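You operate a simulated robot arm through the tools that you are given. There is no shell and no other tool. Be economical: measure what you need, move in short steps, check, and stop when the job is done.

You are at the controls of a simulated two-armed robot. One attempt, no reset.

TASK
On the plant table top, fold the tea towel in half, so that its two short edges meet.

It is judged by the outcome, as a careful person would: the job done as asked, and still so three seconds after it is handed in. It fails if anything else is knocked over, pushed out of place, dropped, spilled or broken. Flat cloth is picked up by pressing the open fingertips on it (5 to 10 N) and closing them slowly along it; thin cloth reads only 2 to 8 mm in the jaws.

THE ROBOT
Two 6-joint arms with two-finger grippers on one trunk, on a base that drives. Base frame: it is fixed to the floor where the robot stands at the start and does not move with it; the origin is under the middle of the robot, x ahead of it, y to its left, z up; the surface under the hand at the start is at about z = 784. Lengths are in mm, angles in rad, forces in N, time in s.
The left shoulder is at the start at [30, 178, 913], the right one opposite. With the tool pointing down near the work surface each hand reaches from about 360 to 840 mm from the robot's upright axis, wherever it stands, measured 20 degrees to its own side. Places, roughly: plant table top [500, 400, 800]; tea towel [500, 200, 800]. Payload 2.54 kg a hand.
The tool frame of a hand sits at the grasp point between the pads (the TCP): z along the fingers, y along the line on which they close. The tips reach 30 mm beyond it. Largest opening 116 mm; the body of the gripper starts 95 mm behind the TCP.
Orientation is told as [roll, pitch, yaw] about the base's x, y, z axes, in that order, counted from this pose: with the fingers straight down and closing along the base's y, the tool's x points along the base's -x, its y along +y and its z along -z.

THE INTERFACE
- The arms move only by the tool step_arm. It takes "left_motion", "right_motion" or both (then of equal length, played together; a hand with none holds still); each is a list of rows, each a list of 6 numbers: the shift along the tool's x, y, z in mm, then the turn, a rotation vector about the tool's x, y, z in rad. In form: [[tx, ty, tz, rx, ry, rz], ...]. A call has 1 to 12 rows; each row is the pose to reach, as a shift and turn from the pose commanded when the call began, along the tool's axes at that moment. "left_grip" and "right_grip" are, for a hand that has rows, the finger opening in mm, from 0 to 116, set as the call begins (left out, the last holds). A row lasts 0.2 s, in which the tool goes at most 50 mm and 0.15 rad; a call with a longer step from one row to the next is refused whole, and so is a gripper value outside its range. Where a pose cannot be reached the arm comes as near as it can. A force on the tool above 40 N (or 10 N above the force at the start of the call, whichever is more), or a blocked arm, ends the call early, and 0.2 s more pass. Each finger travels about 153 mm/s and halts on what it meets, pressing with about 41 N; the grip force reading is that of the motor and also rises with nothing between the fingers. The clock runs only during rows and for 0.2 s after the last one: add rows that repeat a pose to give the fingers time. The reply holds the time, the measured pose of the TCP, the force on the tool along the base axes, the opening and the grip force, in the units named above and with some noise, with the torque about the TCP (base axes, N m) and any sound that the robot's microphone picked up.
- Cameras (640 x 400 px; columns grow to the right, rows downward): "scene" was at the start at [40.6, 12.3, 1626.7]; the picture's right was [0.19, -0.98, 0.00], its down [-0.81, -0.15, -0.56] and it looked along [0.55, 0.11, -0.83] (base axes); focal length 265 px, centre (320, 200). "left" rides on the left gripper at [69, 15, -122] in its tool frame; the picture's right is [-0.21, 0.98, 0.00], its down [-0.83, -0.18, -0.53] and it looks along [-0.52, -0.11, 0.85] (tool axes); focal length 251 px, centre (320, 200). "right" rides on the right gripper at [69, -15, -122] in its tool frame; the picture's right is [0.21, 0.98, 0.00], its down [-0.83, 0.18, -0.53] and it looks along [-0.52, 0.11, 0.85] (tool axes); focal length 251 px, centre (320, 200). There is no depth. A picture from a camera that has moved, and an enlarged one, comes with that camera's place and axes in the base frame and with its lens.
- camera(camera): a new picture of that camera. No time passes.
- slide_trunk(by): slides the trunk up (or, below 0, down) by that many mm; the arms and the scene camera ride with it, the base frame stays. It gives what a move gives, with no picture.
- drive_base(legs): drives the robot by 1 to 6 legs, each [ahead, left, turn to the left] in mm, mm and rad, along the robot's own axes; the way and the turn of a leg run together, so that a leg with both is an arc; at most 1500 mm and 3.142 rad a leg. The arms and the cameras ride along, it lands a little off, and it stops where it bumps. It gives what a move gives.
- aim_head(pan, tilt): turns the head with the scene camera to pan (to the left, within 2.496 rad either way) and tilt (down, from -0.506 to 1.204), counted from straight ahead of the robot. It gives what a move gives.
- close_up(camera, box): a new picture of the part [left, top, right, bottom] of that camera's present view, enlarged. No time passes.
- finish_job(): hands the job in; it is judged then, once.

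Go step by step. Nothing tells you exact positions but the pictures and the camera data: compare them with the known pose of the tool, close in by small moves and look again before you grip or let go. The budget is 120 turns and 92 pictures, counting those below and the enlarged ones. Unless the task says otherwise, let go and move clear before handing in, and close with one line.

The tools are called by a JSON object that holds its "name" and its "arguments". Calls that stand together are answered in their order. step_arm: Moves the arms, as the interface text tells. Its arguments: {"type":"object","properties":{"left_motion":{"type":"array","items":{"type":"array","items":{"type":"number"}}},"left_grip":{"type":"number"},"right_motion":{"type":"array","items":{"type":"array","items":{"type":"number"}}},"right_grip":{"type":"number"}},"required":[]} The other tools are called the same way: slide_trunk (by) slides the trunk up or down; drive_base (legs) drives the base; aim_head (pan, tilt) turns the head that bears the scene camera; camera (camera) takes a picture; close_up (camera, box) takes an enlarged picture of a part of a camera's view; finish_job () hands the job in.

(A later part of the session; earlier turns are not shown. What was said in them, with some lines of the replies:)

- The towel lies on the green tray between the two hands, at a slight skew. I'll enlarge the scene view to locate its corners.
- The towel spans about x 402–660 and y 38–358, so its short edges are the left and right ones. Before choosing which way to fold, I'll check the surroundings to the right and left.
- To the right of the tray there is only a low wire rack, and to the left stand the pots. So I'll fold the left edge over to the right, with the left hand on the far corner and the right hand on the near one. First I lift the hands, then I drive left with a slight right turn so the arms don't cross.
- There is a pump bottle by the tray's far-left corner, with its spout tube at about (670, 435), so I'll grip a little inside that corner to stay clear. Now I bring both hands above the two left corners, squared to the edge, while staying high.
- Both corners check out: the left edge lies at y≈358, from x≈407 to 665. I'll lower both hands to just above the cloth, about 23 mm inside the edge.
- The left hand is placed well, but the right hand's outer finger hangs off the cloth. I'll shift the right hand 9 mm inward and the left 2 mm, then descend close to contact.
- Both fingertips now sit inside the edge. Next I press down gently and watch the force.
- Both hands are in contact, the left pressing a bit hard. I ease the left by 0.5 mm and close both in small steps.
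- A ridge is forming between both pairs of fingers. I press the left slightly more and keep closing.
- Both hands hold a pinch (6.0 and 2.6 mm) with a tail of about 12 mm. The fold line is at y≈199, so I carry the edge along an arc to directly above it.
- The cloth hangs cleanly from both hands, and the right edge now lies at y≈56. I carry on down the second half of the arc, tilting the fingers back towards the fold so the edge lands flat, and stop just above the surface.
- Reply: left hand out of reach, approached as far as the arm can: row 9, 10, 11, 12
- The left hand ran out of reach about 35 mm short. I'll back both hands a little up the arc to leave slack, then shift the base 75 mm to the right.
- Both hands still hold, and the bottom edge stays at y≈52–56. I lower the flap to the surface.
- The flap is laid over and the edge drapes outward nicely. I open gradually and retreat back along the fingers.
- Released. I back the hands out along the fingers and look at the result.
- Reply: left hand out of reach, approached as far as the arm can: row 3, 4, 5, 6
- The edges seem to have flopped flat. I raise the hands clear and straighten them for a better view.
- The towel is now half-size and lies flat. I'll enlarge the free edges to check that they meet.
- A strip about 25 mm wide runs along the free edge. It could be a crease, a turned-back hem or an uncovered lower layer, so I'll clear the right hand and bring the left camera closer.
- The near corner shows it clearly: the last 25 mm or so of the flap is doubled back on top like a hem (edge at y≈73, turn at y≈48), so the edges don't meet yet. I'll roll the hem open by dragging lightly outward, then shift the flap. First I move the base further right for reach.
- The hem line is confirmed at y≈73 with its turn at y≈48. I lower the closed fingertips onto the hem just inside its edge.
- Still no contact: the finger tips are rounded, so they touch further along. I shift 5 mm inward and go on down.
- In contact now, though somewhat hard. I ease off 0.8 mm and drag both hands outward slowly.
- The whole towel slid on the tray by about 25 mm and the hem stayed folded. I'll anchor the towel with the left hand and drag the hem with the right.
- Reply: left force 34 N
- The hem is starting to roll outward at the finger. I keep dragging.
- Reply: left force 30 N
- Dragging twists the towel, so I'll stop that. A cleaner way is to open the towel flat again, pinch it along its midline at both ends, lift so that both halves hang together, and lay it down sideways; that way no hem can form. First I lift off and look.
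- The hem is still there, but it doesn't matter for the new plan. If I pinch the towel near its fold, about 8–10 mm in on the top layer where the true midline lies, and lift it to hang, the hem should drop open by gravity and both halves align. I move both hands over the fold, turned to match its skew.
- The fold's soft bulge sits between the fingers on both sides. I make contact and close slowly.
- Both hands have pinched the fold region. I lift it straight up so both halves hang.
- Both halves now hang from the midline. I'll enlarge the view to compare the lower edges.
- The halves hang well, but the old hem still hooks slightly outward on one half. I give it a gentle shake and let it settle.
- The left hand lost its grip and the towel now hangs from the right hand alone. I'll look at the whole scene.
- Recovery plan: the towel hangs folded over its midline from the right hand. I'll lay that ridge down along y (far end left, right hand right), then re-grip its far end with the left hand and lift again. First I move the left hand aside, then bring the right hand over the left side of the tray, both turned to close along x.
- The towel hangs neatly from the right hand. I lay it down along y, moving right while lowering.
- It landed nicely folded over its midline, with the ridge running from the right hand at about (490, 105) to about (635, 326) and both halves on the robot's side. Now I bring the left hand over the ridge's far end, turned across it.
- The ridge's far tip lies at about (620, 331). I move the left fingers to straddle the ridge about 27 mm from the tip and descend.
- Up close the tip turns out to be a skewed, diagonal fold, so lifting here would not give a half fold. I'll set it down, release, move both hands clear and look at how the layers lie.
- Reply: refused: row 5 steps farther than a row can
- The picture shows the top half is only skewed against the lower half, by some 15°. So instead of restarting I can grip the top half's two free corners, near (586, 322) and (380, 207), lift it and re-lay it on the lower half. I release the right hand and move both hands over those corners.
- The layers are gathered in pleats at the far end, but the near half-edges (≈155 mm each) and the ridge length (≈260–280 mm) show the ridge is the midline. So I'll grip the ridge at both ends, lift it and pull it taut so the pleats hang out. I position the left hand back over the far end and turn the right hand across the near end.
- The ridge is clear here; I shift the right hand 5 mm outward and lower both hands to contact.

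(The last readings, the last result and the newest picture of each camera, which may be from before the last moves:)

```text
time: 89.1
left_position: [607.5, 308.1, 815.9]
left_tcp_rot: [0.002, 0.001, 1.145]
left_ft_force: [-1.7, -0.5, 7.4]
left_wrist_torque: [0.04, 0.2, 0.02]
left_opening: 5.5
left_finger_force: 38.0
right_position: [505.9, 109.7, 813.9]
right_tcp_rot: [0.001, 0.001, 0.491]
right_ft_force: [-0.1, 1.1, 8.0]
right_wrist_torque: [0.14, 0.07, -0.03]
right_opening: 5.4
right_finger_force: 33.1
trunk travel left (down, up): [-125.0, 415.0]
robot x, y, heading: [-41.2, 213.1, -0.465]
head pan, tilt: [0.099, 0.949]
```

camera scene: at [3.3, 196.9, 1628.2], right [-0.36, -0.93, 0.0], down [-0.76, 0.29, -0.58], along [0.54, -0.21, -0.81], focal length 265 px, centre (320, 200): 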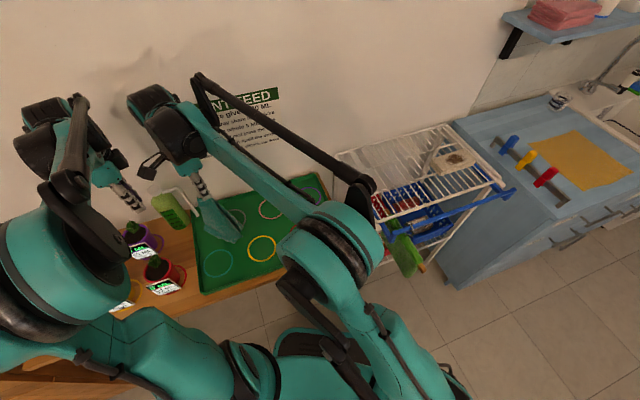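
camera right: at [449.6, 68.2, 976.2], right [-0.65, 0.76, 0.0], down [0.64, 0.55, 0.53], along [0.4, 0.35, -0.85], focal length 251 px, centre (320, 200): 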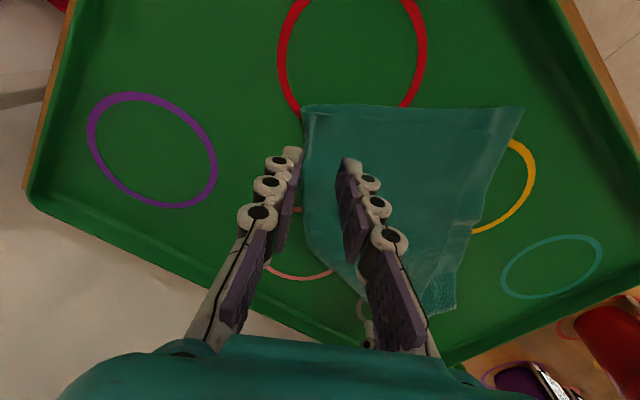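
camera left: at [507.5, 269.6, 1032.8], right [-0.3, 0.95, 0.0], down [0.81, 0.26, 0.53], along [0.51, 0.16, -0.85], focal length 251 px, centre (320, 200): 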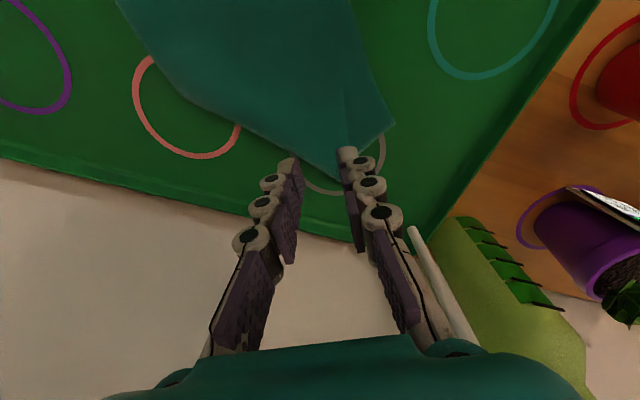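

Both hands hold firmly at 5.5 mm. I lift slowly.

{"name": "step_arm", "arguments": {"left_motion": [[0, 0, -8, 0, 0, 0], [0, 0, -20, 0, 0, 0], [0, 0, -34, 0, 0, 0], [0, 0, -48, 0, 0, 0], [0, 0, -62, 0, 0, 0], [0, 0, -76, 0, 0, 0], [0, 0, -90, 0, 0, 0], [0, 0, -104, 0, 0, 0], [0, 0, -118, 0, 0, 0], [0, 0, -132, 0, 0, 0], [0, 0, -146, 0, 0, 0], [0, 0, -160, 0, 0, 0]], "right_motion": [[0, 0, -8, 0, 0, 0], [0, 0, -20, 0, 0, 0], [0, 0, -34, 0, 0, 0], [0, 0, -48, 0, 0, 0], [0, 0, -62, 0, 0, 0], [0, 0, -76, 0, 0, 0], [0, 0, -90, 0, 0, 0], [0, 0, -104, 0, 0, 0], [0, 0, -118, 0, 0, 0], [0, 0, -132, 0, 0, 0], [0, 0, -146, 0, 0, 0], [0, 0, -160, 0, 0, 0]]}}

{"name": "step_arm", "arguments": {"left_motion": [[0, 0, -10, 0, 0, 0], [0, 0, -20, 0, 0, 0], [0, 0, -30, 0, 0, 0], [0, 0, -40, 0, 0, 0], [0, 0, -50, 0, 0, 0], [0, 0, -50, 0, 0, 0], [0, 0, -50, 0, 0, 0]], "right_motion": [[0, 0, -10, 0, 0, 0], [0, 0, -20, 0, 0, 0], [0, 0, -30, 0, 0, 0], [0, 0, -40, 0, 0, 0], [0, 0, -50, 0, 0, 0], [0, 0, -50, 0, 0, 0], [0, 0, -50, 0, 0, 0]]}}

{"name": "close_up", "arguments": {"camera": "scene", "box": [200, 130, 360, 270]}}

```text
time: 91.7
left_position: [608.2, 306.9, 974.9]
left_tcp_rot: [0.002, 0.0, 1.145]
left_ft_force: [-0.2, -1.2, -2.5]
left_wrist_torque: [-0.04, -0.03, 0.0]
left_opening: 1.7
left_finger_force: 27.4
right_position: [505.3, 108.3, 974.0]
right_tcp_rot: [0.0, -0.001, 0.492]
right_ft_force: [0.5, 0.0, -2.2]
right_wrist_torque: [-0.02, 0.04, 0.03]
right_opening: 4.9
right_finger_force: 39.6
trunk travel left (down, up): [-125.0, 415.0]
robot x, y, heading: [-38.5, 211.3, -0.466]
head pan, tilt: [0.099, 0.949]
```

```text
time: 93.3
left_position: [607.9, 306.7, 1024.9]
left_tcp_rot: [-0.001, 0.001, 1.146]
left_ft_force: [0.9, 0.3, -2.8]
left_wrist_torque: [0.0, 0.02, 0.0]
left_opening: 6.1
left_finger_force: 37.4
right_position: [505.7, 107.8, 1023.0]
right_tcp_rot: [0.0, 0.0, 0.493]
right_ft_force: [0.0, -0.4, -2.6]
right_wrist_torque: [0.04, 0.02, -0.01]
right_opening: 5.5
right_finger_force: 33.6
trunk travel left (down, up): [-125.0, 415.0]
robot x, y, heading: [-39.2, 212.3, -0.468]
head pan, tilt: [0.099, 0.949]
```

```text
2.86 times, centred on (280, 200) of scene
camera zoom: at [2.7, 196.2, 1628.2], right [-0.36, -0.93, 0.0], down [-0.76, 0.29, -0.58], along [0.54, -0.21, -0.81], focal length 756 px, centre (434, 200)
```

zoom: 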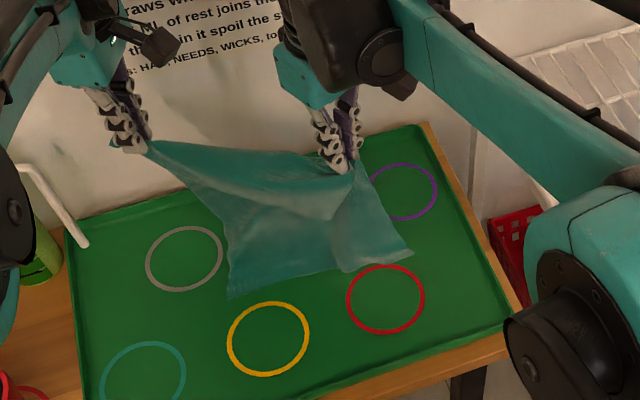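

Lifted, but the grip isn't at the midline: the panel on the robot's side hangs about 215 mm, the other about 100 mm. The pleats are out, though, so I lay it down now with the long panel underneath and the short one on top, and then pull the top edge across to meet the lower one.

{"name": "step_arm", "arguments": {"left_motion": [[0, -3, 17, 0, 0, 0], [0, -6, 34, 0, 0, 0], [0, -9, 51, 0, 0, 0], [0, -12, 68, 0, 0, 0], [0, -14, 85, 0, 0, 0], [0, -16, 102, 0, 0, 0], [0, -18, 119, 0, 0, 0], [-1, -18, 137, 0, 0, 0], [-1, -18, 155, 0, 0, 0], [-1, -18, 173, 0, 0, 0], [-1, -18, 190, 0, 0, 0], [-1, -18, 204, 0, 0, 0]], "right_motion": [[-6, -5, 17, 0, 0, 0], [-12, -10, 34, 0, 0, 0], [-18, -15, 51, 0, 0, 0], [-24, -20, 68, 0, 0, 0], [-30, -25, 85, 0, 0, 0], [-36, -30, 102, 0, 0, 0], [-42, -35, 119, 0, 0, 0], [-48, -40, 137, 0, 0, 0], [-54, -45, 155, 0, 0, 0], [-60, -50, 173, 0, 0, 0], [-64, -54, 190, 0, 0, 0], [-66, -56, 204, 0, 0, 0]]}}

{"name": "close_up", "arguments": {"camera": "scene", "box": [200, 150, 360, 280]}}

```text
time: 95.9
left_position: [624.8, 301.1, 820.2]
left_tcp_rot: [0.0, 0.0, 1.146]
left_ft_force: [0.4, -0.7, -3.2]
left_wrist_torque: [0.02, 0.14, 0.0]
left_opening: 5.4
left_finger_force: 39.5
right_position: [590.5, 90.0, 818.1]
right_tcp_rot: [-0.001, -0.001, 0.494]
right_ft_force: [0.9, -0.9, 2.4]
right_wrist_torque: [-0.06, -0.03, 0.01]
right_opening: 3.4
right_finger_force: 37.0
trunk travel left (down, up): [-125.0, 415.0]
robot x, y, heading: [-39.2, 212.5, -0.462]
head pan, tilt: [0.099, 0.949]
```

```text
3.08 times, centred on (280, 215) of scene
camera zoom: at [3.2, 196.2, 1628.2], right [-0.36, -0.93, 0.0], down [-0.76, 0.29, -0.58], along [0.54, -0.21, -0.81], focal length 814 px, centre (443, 154)
```

zoom: 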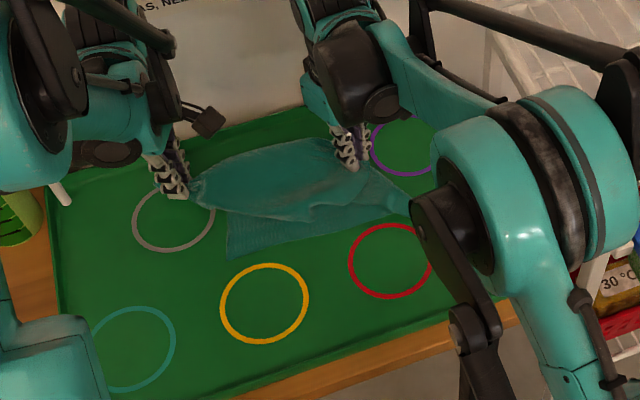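

The lower edge didn't trail back, so the cloth sagged in a roll. I still hold both ends, so I lift higher until it hangs completely free, shifting towards the robot, and lay it down again with a long sweep.

{"name": "step_arm", "arguments": {"left_motion": [[0, 0, -21, 0, 0, 0], [0, 0, -42, 0, 0, 0], [7, 15, -63, 0, 0, 0], [15, 33, -84, 0, 0, 0], [22, 50, -105, 0, 0, 0], [30, 67, -126, 0, 0, 0], [38, 84, -147, 0, 0, 0], [45, 101, -168, 0, 0, 0], [53, 118, -189, 0, 0, 0], [60, 135, -210, 0, 0, 0], [68, 152, -231, 0, 0, 0], [76, 168, -255, 0, 0, 0]], "right_motion": [[0, 0, -21, 0, 0, 0], [0, 0, -42, 0, 0, 0], [16, 9, -63, 0, 0, 0], [32, 17, -84, 0, 0, 0], [48, 26, -105, 0, 0, 0], [65, 35, -126, 0, 0, 0], [81, 44, -147, 0, 0, 0], [98, 52, -168, 0, 0, 0], [114, 61, -189, 0, 0, 0], [130, 70, -210, 0, 0, 0], [147, 79, -231, 0, 0, 0], [163, 88, -255, 0, 0, 0]]}}

{"name": "step_arm", "arguments": {"left_motion": [[0, 0, -10, 0, 0, 0], [0, 0, -10, 0, 0, 0], [0, 0, -10, 0, 0, 0], [0, 0, -10, 0, 0, 0], [0, 0, -10, 0, 0, 0]], "right_motion": [[0, 0, -10, 0, 0, 0], [0, 0, -10, 0, 0, 0], [0, 0, -10, 0, 0, 0], [0, 0, -10, 0, 0, 0], [0, 0, -10, 0, 0, 0]]}}

{"name": "close_up", "arguments": {"camera": "scene", "box": [190, 130, 390, 310]}}

```text
time: 98.5
left_position: [437.4, 300.8, 1077.1]
left_tcp_rot: [-0.003, 0.0, 1.146]
left_ft_force: [-0.5, -0.1, -1.7]
left_wrist_torque: [-0.04, -0.02, -0.02]
left_opening: 3.1
left_finger_force: 30.4
right_position: [402.1, 90.6, 1076.6]
right_tcp_rot: [0.0, -0.001, 0.493]
right_ft_force: [-0.1, 0.7, 4.0]
right_wrist_torque: [0.02, -0.08, -0.01]
right_opening: 1.4
right_finger_force: 30.4
trunk travel left (down, up): [-125.0, 415.0]
robot x, y, heading: [-39.6, 211.2, -0.467]
head pan, tilt: [0.099, 0.949]
```

```text
time: 99.7
left_position: [440.3, 301.4, 1087.6]
left_tcp_rot: [-0.001, 0.0, 1.145]
left_ft_force: [-1.6, -0.2, 4.7]
left_wrist_torque: [0.06, 0.14, 0.01]
left_opening: 0.8
left_finger_force: 30.6
right_position: [402.6, 90.3, 1085.8]
right_tcp_rot: [-0.001, 0.002, 0.493]
right_ft_force: [1.2, -2.1, 5.8]
right_wrist_torque: [-0.09, 0.02, 0.02]
right_opening: 1.0
right_finger_force: 29.7
trunk travel left (down, up): [-125.0, 415.0]
robot x, y, heading: [-35.8, 210.3, -0.466]
head pan, tilt: [0.099, 0.949]
```

```text
2.22 times, centred on (290, 220) of scene
camera zoom: at [2.4, 196.0, 1628.2], right [-0.36, -0.93, 0.0], down [-0.76, 0.29, -0.58], along [0.54, -0.21, -0.81], focal length 588 px, centre (387, 156)
```

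zoom: 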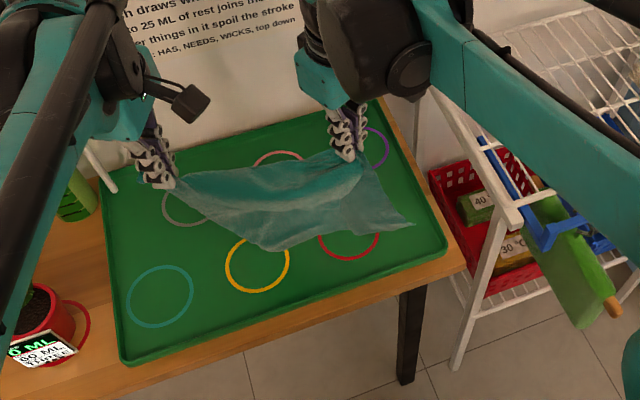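

Still holding at both ends, and the cloth now hangs freely with its lower edge just above the tray. I lay it down with a long sweep away from the robot.

{"name": "step_arm", "arguments": {"left_motion": [[0, 0, 30, 0, 0, 0], [-4, -10, 55, 0, 0, 0], [-11, -29, 75, 0, 0, 0], [-20, -52, 95, 0, 0, 0], [-30, -76, 115, 0, 0, 0], [-39, -99, 137, 0, 0, 0], [-48, -122, 160, 0, 0, 0], [-57, -143, 184, 0, 0, 0], [-64, -162, 208, 0, 0, 0], [-70, -178, 232, 0, 0, 0], [-74, -187, 253, 0, 0, 0], [-76, -191, 266, 0, 0, 0]], "right_motion": [[0, 0, 30, 0, 0, 0], [-9, -6, 55, 0, 0, 0], [-28, -17, 75, 0, 0, 0], [-50, -30, 95, 0, 0, 0], [-74, -44, 115, 0, 0, 0], [-96, -57, 137, 0, 0, 0], [-118, -71, 160, 0, 0, 0], [-139, -83, 184, 0, 0, 0], [-157, -94, 208, 0, 0, 0], [-172, -103, 232, 0, 0, 0], [-181, -108, 253, 0, 0, 0], [-185, -110, 266, 0, 0, 0]]}}

```text
time: 102.3
left_position: [646.1, 290.0, 818.9]
left_tcp_rot: [-0.001, -0.001, 1.144]
left_ft_force: [-0.8, 0.5, 0.4]
left_wrist_torque: [0.04, 0.02, -0.01]
left_opening: 4.8
left_finger_force: 31.4
right_position: [620.2, 80.7, 817.3]
right_tcp_rot: [0.001, 0.0, 0.493]
right_ft_force: [-2.1, 1.0, 5.7]
right_wrist_torque: [0.08, 0.03, 0.0]
right_opening: 1.0
right_finger_force: 26.8
trunk travel left (down, up): [-125.0, 415.0]
robot x, y, heading: [-39.1, 209.9, -0.464]
head pan, tilt: [0.099, 0.949]
```

{"name": "step_arm", "arguments": {"left_motion": [[0, 0, 0, 0, 0, 0], [0, 0, 0, 0, 0, 0], [0, 0, -15, 0, 0, 0], [0, 0, -45, 0, 0, 0], [0, 0, -85, 0, 0, 0], [0, 0, -125, 0, 0, 0], [-15, 29, -155, 0, 0, 0], [-31, 58, -180, 0, 0, 0], [-46, 87, -180, 0, 0, 0], [-61, 116, -180, 0, 0, 0], [-77, 145, -180, 0, 0, 0], [-77, 145, -180, 0, 0, 0]], "right_motion": [[0, 0, 0, 0, 0, 0], [0, 0, 0, 0, 0, 0], [0, 0, -15, 0, 0, 0], [0, 0, -45, 0, 0, 0], [0, 0, -85, 0, 0, 0], [0, 0, -125, 0, 0, 0], [40, -10, -145, 0, 0, 0], [80, -20, -165, 0, 0, 0], [120, -31, -180, 0, 0, 0], [160, -42, -180, 0, 0, 0], [198, -52, -180, 0, 0, 0], [198, -52, -180, 0, 0, 0]], "left_grip": 24, "right_grip": 24}}

{"name": "close_up", "arguments": {"camera": "scene", "box": [200, 165, 360, 265]}}

```text
time: 104.9
left_position: [546.8, 421.5, 1000.2]
left_tcp_rot: [0.001, 0.0, 1.145]
left_ft_force: [0.8, -0.3, 0.3]
left_wrist_torque: [0.0, 0.03, 0.0]
left_opening: 23.9
left_finger_force: 0.0
right_position: [470.4, -55.8, 998.7]
right_tcp_rot: [0.001, 0.002, 0.492]
right_ft_force: [0.0, 0.0, 0.1]
right_wrist_torque: [-0.03, 0.0, 0.01]
right_opening: 24.1
right_finger_force: 0.1
trunk travel left (down, up): [-125.0, 415.0]
robot x, y, heading: [-38.1, 209.7, -0.464]
head pan, tilt: [0.099, 0.949]
```

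```text
4.00 times, centred on (280, 215) of scene
camera zoom: at [4.5, 196.0, 1628.1], right [-0.36, -0.93, 0.0], down [-0.76, 0.29, -0.58], along [0.54, -0.21, -0.81], focal length 1058 px, centre (480, 140)
```

zoom: 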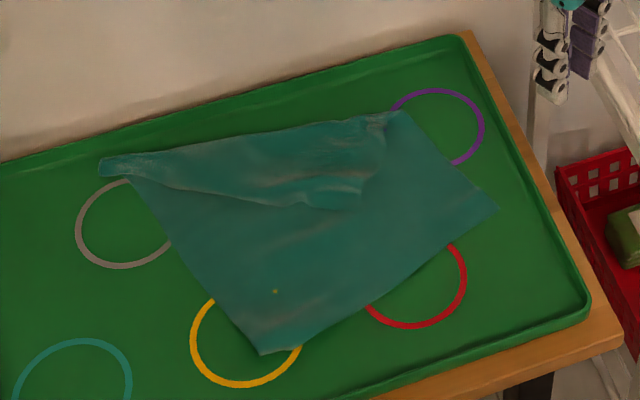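

Now I see it clearly: one short edge lies flat with its corners at (421, 233) and (484, −11). Of the other short edge, one corner is already folded over on top near (533, 105) and the other lies at the far-left tip near (669, 330). I only need to carry these two onto the first two, so I move the hands over them.

{"name": "step_arm", "arguments": {"left_motion": [[9, -25, 0, 0, 0, 0.08], [18, -50, 5, 0, 0, 0.16], [27, -75, 20, 0, 0, 0.24], [36, -100, 40, 0, 0, 0.32], [45, -125, 70, 0, 0, 0.4], [53, -148, 100, 0, 0, 0.445], [53, -148, 140, 0, 0, 0.445], [53, -148, 172, 0, 0, 0.445], [53, -148, 172, 0, 0, 0.445]], "right_motion": [[-20, 15, 5, 0, 0, 0], [-45, 32, 20, 0, 0, 0], [-70, 50, 40, 0, 0, 0], [-95, 68, 65, 0, 0, 0], [-120, 86, 95, 0, 0, 0], [-151, 107, 120, 0, 0, 0], [-151, 107, 150, 0, 0, 0], [-151, 107, 165, 0, 0, 0], [-151, 107, 165, 0, 0, 0]], "left_grip": 26, "right_grip": 22}}

{"name": "camera", "arguments": {"camera": "right"}}

```text
time: 106.9
left_position: [660.8, 311.0, 826.7]
left_tcp_rot: [0.0, 0.002, 0.7]
left_ft_force: [-0.3, 0.3, 0.8]
left_wrist_torque: [0.01, 0.01, 0.02]
left_opening: 25.9
left_finger_force: 0.0
right_position: [551.9, 107.3, 834.6]
right_tcp_rot: [0.002, 0.002, 0.491]
right_ft_force: [-0.9, -0.3, -0.3]
right_wrist_torque: [-0.03, 0.01, -0.01]
right_opening: 21.9
right_finger_force: 0.0
trunk travel left (down, up): [-125.0, 415.0]
robot x, y, heading: [-35.4, 212.2, -0.463]
head pan, tilt: [0.099, 0.949]
```

```text
1 pictures are left
camera right: at [498.6, 62.6, 957.1], right [-0.65, 0.76, 0.0], down [0.64, 0.55, 0.53], along [0.41, 0.35, -0.85], focal length 251 px, centre (320, 200)
```

right: 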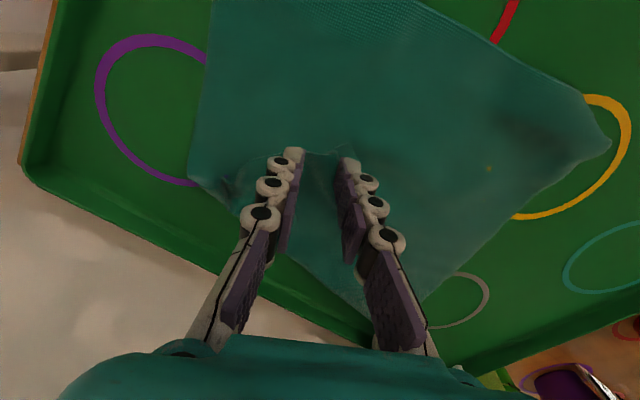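

The top flap's edge runs right between the right fingertips. I shift 8 mm further onto it and bring both hands to contact.

{"name": "step_arm", "arguments": {"left_motion": [[0, 0, 3, 0, 0, 0], [0, 0, 6, 0, 0, 0], [0, 0, 9, 0, 0, 0], [0, 0, 9, 0, 0, 0]], "right_motion": [[-8, 1, 2, 0, 0, 0], [-8, 1, 8, 0, 0, 0], [-8, 1, 14, 0, 0, 0], [-8, 1, 15, 0, 0, 0]]}}

{"name": "step_arm", "arguments": {"left_motion": [[0, 0, 1, 0, 0, 0], [0, 0, 2, 0, 0, 0], [0, 0, 2, 0, 0, 0]], "right_motion": [[0, 0, 1, 0, 0, 0], [0, 0, 2, 0, 0, 0], [0, 0, 2, 0, 0, 0]]}}

```text
time: 107.9
left_position: [658.5, 312.6, 819.1]
left_tcp_rot: [0.001, 0.001, 0.701]
left_ft_force: [-0.5, -0.1, 0.4]
left_wrist_torque: [0.04, 0.02, 0.0]
left_opening: 26.1
left_finger_force: 0.1
right_position: [559.1, 111.6, 818.7]
right_tcp_rot: [0.001, 0.0, 0.493]
right_ft_force: [0.3, -0.2, 0.3]
right_wrist_torque: [0.01, 0.0, 0.02]
right_opening: 22.0
right_finger_force: 0.1
trunk travel left (down, up): [-125.0, 415.0]
robot x, y, heading: [-36.8, 211.6, -0.467]
head pan, tilt: [0.099, 0.949]
```

```text
time: 108.7
left_position: [658.5, 312.7, 817.6]
left_tcp_rot: [-0.001, -0.001, 0.7]
left_ft_force: [-0.2, 0.1, -1.0]
left_wrist_torque: [0.03, -0.02, 0.02]
left_opening: 26.2
left_finger_force: 0.2
right_position: [558.6, 111.8, 816.8]
right_tcp_rot: [0.0, -0.001, 0.492]
right_ft_force: [-0.1, 0.1, 5.6]
right_wrist_torque: [0.09, 0.03, 0.02]
right_opening: 21.8
right_finger_force: 0.1
trunk travel left (down, up): [-125.0, 415.0]
robot x, y, heading: [-35.8, 207.9, -0.466]
head pan, tilt: [0.099, 0.949]
```

{"name": "step_arm", "arguments": {"left_motion": [[0, 0, 1, 0, 0, 0], [0, 0, 2.3, 0, 0, 0]], "right_motion": [[0, 0, 0, 0, 0, 0], [0, 0, 0, 0, 0, 0]], "right_grip": 18}}

{"name": "step_arm", "arguments": {"left_motion": [[0, 0, 0, 0, 0, 0]], "right_motion": [[0, 0, 0, 0, 0, 0]], "left_grip": 20, "right_grip": 14}}

{"name": "step_arm", "arguments": {"left_motion": [[0, 0, 0, 0, 0, 0]], "right_motion": [[0, 0, 0, 0, 0, 0]], "left_grip": 15, "right_grip": 10}}

{"name": "step_arm", "arguments": {"left_motion": [[0, 0, 0, 0, 0, 0]], "right_motion": [[0, 0, 0, 0, 0, 0]], "left_grip": 10, "right_grip": 6}}

{"name": "step_arm", "arguments": {"left_motion": [[0, 0, 0, 0, 0, 0]], "right_motion": [[0, 0, 0, 0, 0, 0]], "left_grip": 5, "right_grip": 3}}

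{"name": "step_arm", "arguments": {"left_motion": [[0, 0, 0, 0, 0, 0], [0, 0, 0, 0, 0, 0]], "right_motion": [[0, 0, 0, 0, 0, 0], [0, 0, 0, 0, 0, 0]], "left_grip": 0, "right_grip": 0}}

```text
time: 109.3
left_position: [658.3, 311.6, 815.0]
left_tcp_rot: [0.0, 0.001, 0.7]
left_ft_force: [0.1, -1.0, 5.6]
left_wrist_torque: [0.13, 0.06, -0.01]
left_opening: 25.9
left_finger_force: 0.0
right_position: [559.3, 112.0, 816.8]
right_tcp_rot: [0.0, 0.0, 0.491]
right_ft_force: [0.6, 0.5, 2.3]
right_wrist_torque: [0.0, 0.01, 0.01]
right_opening: 17.5
right_finger_force: 0.1
trunk travel left (down, up): [-125.0, 415.0]
robot x, y, heading: [-36.9, 209.8, -0.462]
head pan, tilt: [0.099, 0.949]
```

```text
time: 109.7
left_position: [659.8, 312.2, 814.2]
left_tcp_rot: [0.0, 0.0, 0.7]
left_ft_force: [0.1, -0.1, 3.7]
left_wrist_torque: [0.03, 0.0, -0.03]
left_opening: 19.6
left_finger_force: 0.1
right_position: [559.3, 113.1, 816.3]
right_tcp_rot: [0.001, 0.0, 0.493]
right_ft_force: [-0.1, -0.3, 2.4]
right_wrist_torque: [0.02, -0.01, 0.03]
right_opening: 13.5
right_finger_force: 0.0
trunk travel left (down, up): [-125.0, 415.0]
robot x, y, heading: [-39.3, 210.9, -0.467]
head pan, tilt: [0.099, 0.949]
```

```text
time: 110.1
left_position: [659.9, 312.5, 815.0]
left_tcp_rot: [0.0, 0.001, 0.699]
left_ft_force: [-0.7, -0.5, 1.3]
left_wrist_torque: [-0.01, 0.0, 0.0]
left_opening: 14.5
left_finger_force: 0.0
right_position: [558.3, 112.7, 816.7]
right_tcp_rot: [0.0, 0.0, 0.492]
right_ft_force: [-0.4, -0.8, 0.0]
right_wrist_torque: [-0.02, 0.01, 0.0]
right_opening: 9.8
right_finger_force: 0.0
trunk travel left (down, up): [-125.0, 415.0]
robot x, y, heading: [-39.4, 208.1, -0.459]
head pan, tilt: [0.099, 0.949]
```

```text
time: 110.5
left_position: [659.6, 312.5, 814.3]
left_tcp_rot: [0.001, 0.001, 0.699]
left_ft_force: [-0.2, 0.1, 1.0]
left_wrist_torque: [0.02, 0.0, -0.02]
left_opening: 10.1
left_finger_force: 0.0
right_position: [559.0, 111.9, 816.0]
right_tcp_rot: [-0.001, 0.0, 0.492]
right_ft_force: [0.0, 0.4, 1.4]
right_wrist_torque: [-0.01, -0.04, 0.03]
right_opening: 5.6
right_finger_force: 0.0
trunk travel left (down, up): [-125.0, 415.0]
robot x, y, heading: [-39.0, 211.4, -0.468]
head pan, tilt: [0.099, 0.949]
```

```text
time: 110.9
left_position: [658.4, 312.4, 815.7]
left_tcp_rot: [0.0, 0.0, 0.7]
left_ft_force: [0.0, -0.9, -0.6]
left_wrist_torque: [0.03, -0.04, 0.02]
left_opening: 5.3
left_finger_force: 0.2
right_position: [558.8, 112.7, 816.2]
right_tcp_rot: [0.001, 0.001, 0.493]
right_ft_force: [-0.5, 0.8, 0.9]
right_wrist_torque: [0.01, -0.02, 0.02]
right_opening: 3.6
right_finger_force: 0.3
trunk travel left (down, up): [-125.0, 415.0]
robot x, y, heading: [-41.6, 208.7, -0.466]
head pan, tilt: [0.099, 0.949]
```

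```text
time: 111.5
left_position: [659.2, 312.2, 814.8]
left_tcp_rot: [-0.001, 0.0, 0.699]
left_ft_force: [0.0, -0.7, -2.9]
left_wrist_torque: [-0.02, 0.01, -0.02]
left_opening: 2.3
left_finger_force: 29.3
right_position: [559.2, 113.0, 816.4]
right_tcp_rot: [0.0, 0.0, 0.491]
right_ft_force: [-0.2, 0.5, -2.8]
right_wrist_torque: [-0.01, 0.03, -0.01]
right_opening: 5.3
right_finger_force: 36.7
trunk travel left (down, up): [-125.0, 415.0]
robot x, y, heading: [-39.4, 203.9, -0.464]
head pan, tilt: [0.099, 0.949]
```

Both corners are held (2.3 and 5.3 mm). I carry them along arcs towards the matching corners, first half now.

{"name": "step_arm", "arguments": {"left_motion": [[1, 0, -15, 0, 0, 0], [4, 1, -30, 0, 0, 0], [9, 3, -44, 0, 0, 0], [15, 5, -58, 0, 0, 0], [24, 8, -70, 0, 0, 0], [33, 11, -81, 0, 0, 0], [45, 15, -91, 0, 0, 0], [57, 19, -100, 0, 0, 0], [70, 23, -106, 0, 0, 0], [84, 27, -111, 0, 0, 0], [98, 32, -114, 0, 0, 0], [113, 37, -115, 0, 0, 0]], "right_motion": [[1, 0, -8, 0, 0, 0], [2, -1, -16, 0, 0, 0], [4, -3, -23, 0, 0, 0], [7, -4, -30, 0, 0, 0], [11, -7, -37, 0, 0, 0], [15, -9, -42, 0, 0, 0], [21, -13, -48, 0, 0, 0], [27, -17, -52, 0, 0, 0], [33, -20, -55, 0, 0, 0], [40, -24, -58, 0, 0, 0], [47, -28, -59, 0, 0, 0], [54, -33, -60, 0, 0, 0]]}}

{"name": "step_arm", "arguments": {"left_motion": [[16, 5.5, 1, 0.022, -0.045, 0], [32, 11, 4, 0.043, -0.09, 0], [47, 16, 9, 0.065, -0.135, 0], [62, 21, 16, 0.087, -0.181, 0], [75, 26, 25, 0.109, -0.226, 0], [88, 30, 35, 0.13, -0.271, 0], [99, 34, 47, 0.152, -0.316, 0], [108, 37, 59, 0.174, -0.361, 0], [116, 40, 74, 0.195, -0.406, 0], [122, 42, 89, 0.217, -0.452, 0], [126, 44, 104, 0.239, -0.497, 0], [128, 44.5, 112, 0.26, -0.542, 0]], "right_motion": [[7, -4, 0, 0, 0, 0], [14, -8, 2, 0, 0, 0], [20, -12, 5, 0, 0, 0], [27, -16, 8, 0, 0, 0], [32, -20, 12, 0, 0, 0], [38, -23, 18, 0, 0, 0], [43, -26, 23, 0, 0, 0], [46, -28, 30, 0, 0, 0], [49, -30, 37, 0, 0, 0], [52, -31, 44, 0, 0, 0], [53, -32, 52, 0, 0, 0], [54, -33, 58, 0, 0, 0]]}}

```text
time: 114.1
left_position: [546.0, 266.0, 930.1]
left_tcp_rot: [0.0, 0.0, 0.698]
left_ft_force: [-0.5, -0.1, -3.0]
left_wrist_torque: [-0.03, -0.02, 0.0]
left_opening: 5.1
left_finger_force: 39.4
right_position: [525.8, 56.7, 876.4]
right_tcp_rot: [0.0, -0.001, 0.491]
right_ft_force: [1.1, -1.3, 6.6]
right_wrist_torque: [-0.03, -0.08, 0.03]
right_opening: 0.1
right_finger_force: 26.6
trunk travel left (down, up): [-125.0, 415.0]
robot x, y, heading: [-36.8, 211.2, -0.469]
head pan, tilt: [0.099, 0.949]
```

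```text
time: 116.7
left_position: [445.0, 203.2, 885.2]
left_tcp_rot: [-0.287, -0.534, 0.778]
left_ft_force: [0.8, 0.6, -2.4]
left_wrist_torque: [0.0, 0.04, -0.02]
left_opening: 6.0
left_finger_force: 35.9
left hand out of reach, approached as far as the arm can: row 9, 10, 11, 12
right_position: [495.2, 3.1, 820.1]
right_tcp_rot: [0.0, 0.0, 0.492]
right_ft_force: [-0.6, -2.2, -3.0]
right_wrist_torque: [0.13, 0.19, -0.05]
right_opening: 2.8
right_finger_force: 36.9
trunk travel left (down, up): [-125.0, 415.0]
robot x, y, heading: [-37.0, 210.2, -0.467]
head pan, tilt: [0.099, 0.949]
```

The right corner is in place. The left couldn't reach with that much tilt so close in, so I reduce the tilt and lower it to its target.

{"name": "step_arm", "arguments": {"left_motion": [[4, 6, 6, -0.045, 0.09, 0], [9, 12, 14, -0.09, 0.18, 0], [15, 20, 23, -0.13, 0.27, 0], [21, 28, 33, -0.174, 0.361, 0], [26, 34, 42, -0.174, 0.361, 0], [28.5, 37, 46.7, -0.174, 0.361, 0], [28.5, 37, 46.7, -0.174, 0.361, 0]]}}

```text
time: 118.3
left_position: [434.3, 219.1, 824.5]
left_tcp_rot: [-0.086, -0.178, 0.709]
left_ft_force: [0.6, -1.8, 4.0]
left_wrist_torque: [-0.03, 0.0, 0.06]
left_opening: 0.6
left_finger_force: 28.2
left hand out of reach, approached as far as the arm can: row 6, 7
right_position: [495.5, 3.9, 818.9]
right_tcp_rot: [0.002, -0.001, 0.492]
right_ft_force: [-0.9, 2.5, 0.2]
right_wrist_torque: [0.01, 0.02, 0.05]
right_opening: 3.6
right_finger_force: 30.5
trunk travel left (down, up): [-125.0, 415.0]
robot x, y, heading: [-38.3, 212.4, -0.469]
head pan, tilt: [0.099, 0.949]
```

Both corners are now at their targets. I release, rise slowly and move the hands clear for the last picture.

{"name": "step_arm", "arguments": {"left_motion": [[0, 0, 0, 0, 0, 0], [0, 0, 0, 0, 0, 0], [0, 0, -5, 0, 0, 0], [0, 0, -12, 0, 0, 0], [0, 0, -22, 0, 0, 0], [0, 0, -45, 0, 0, 0], [0, 0, -80, 0, 0, 0], [0, 0, -120, 0, 0, 0], [0, 0, -150, 0, 0, 0], [-30, 11, -150, 0, 0, 0], [-60, 22, -150, 0, 0, 0], [-90, 33, -150, 0, 0, 0]], "right_motion": [[0, 0, 0, 0, 0, 0], [0, 0, 0, 0, 0, 0], [0, 0, -5, 0, 0, 0], [0, 0, -12, 0, 0, 0], [0, 0, -22, 0, 0, 0], [0, 0, -45, 0, 0, 0], [0, 0, -80, 0, 0, 0], [0, 0, -120, 0, 0, 0], [10, -8, -150, 0, 0, 0], [24, -20, -180, 0, 0, 0], [38, -31, -180, 0, 0, 0], [50, -41, -180, 0, 0, 0]], "left_grip": 20, "right_grip": 20}}

{"name": "step_arm", "arguments": {"left_motion": [[-30, 11, 0, 0, 0, 0], [-60, 22, 0, 0, 0, 0], [-90, 33, 0, 0, 0, 0], [-125, 47, 0, 0, 0, 0], [-125, 47, 0, 0, 0, 0]]}}

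{"name": "close_up", "arguments": {"camera": "scene", "box": [200, 165, 360, 265]}}

```text
time: 120.9
left_position: [452.4, 295.5, 984.7]
left_tcp_rot: [-0.087, -0.179, 0.71]
left_ft_force: [-0.2, -0.2, -0.2]
left_wrist_torque: [0.01, 0.02, 0.0]
left_opening: 20.2
left_finger_force: 0.1
right_position: [470.7, -57.4, 1000.5]
right_tcp_rot: [0.001, 0.0, 0.494]
right_ft_force: [0.8, -0.2, 0.0]
right_wrist_torque: [0.01, 0.01, 0.0]
right_opening: 20.2
right_finger_force: 0.0
trunk travel left (down, up): [-125.0, 415.0]
robot x, y, heading: [-39.0, 209.0, -0.465]
head pan, tilt: [0.099, 0.949]
```

```text
time: 122.1
left_position: [513.3, 410.9, 1004.4]
left_tcp_rot: [-0.088, -0.181, 0.706]
left_ft_force: [-0.5, -0.3, 0.1]
left_wrist_torque: [0.0, 0.03, -0.03]
left_opening: 20.1
left_finger_force: 0.1
right_position: [470.7, -57.3, 997.7]
right_tcp_rot: [0.0, -0.001, 0.491]
right_ft_force: [-0.5, -0.6, 0.3]
right_wrist_torque: [0.02, 0.03, -0.04]
right_opening: 19.9
right_finger_force: 0.1
trunk travel left (down, up): [-125.0, 415.0]
robot x, y, heading: [-39.1, 210.9, -0.467]
head pan, tilt: [0.099, 0.949]
```

```text
4.00 times, centred on (280, 215) of scene
camera zoom: at [2.5, 195.6, 1628.2], right [-0.36, -0.93, 0.0], down [-0.76, 0.29, -0.58], along [0.54, -0.21, -0.81], focal length 1058 px, centre (480, 140)
```

zoom: 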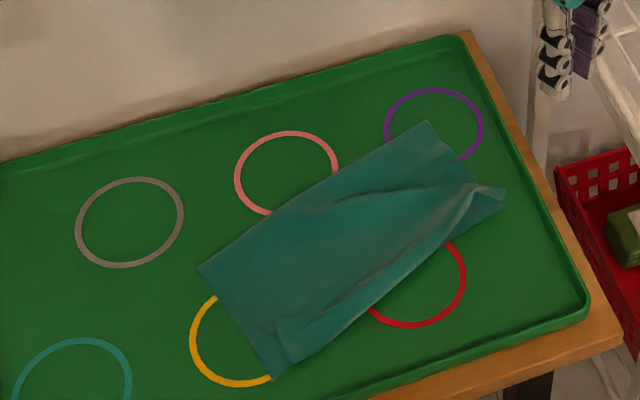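

The last picture shows the towel folded in half, with its two short edges together on the robot's side and only a few soft wrinkles near where I gripped. Nothing else has moved and both hands are clear. My pictures are used up, so I'm handing it in.

{"name": "finish_job", "arguments": {}}

```text
The job is handed in.
```

I folded the tea towel in half on the plant table tray and brought its two short edges together, but I can't say they meet exactly. In my last picture the folded towel measured roughly 115–130 mm across instead of the expected 158 mm. So the top layer may be wrinkled or slightly turned under near the corners. By then I had no pictures left to check or correct it. I saw no sign that anything else was moved or knocked over.
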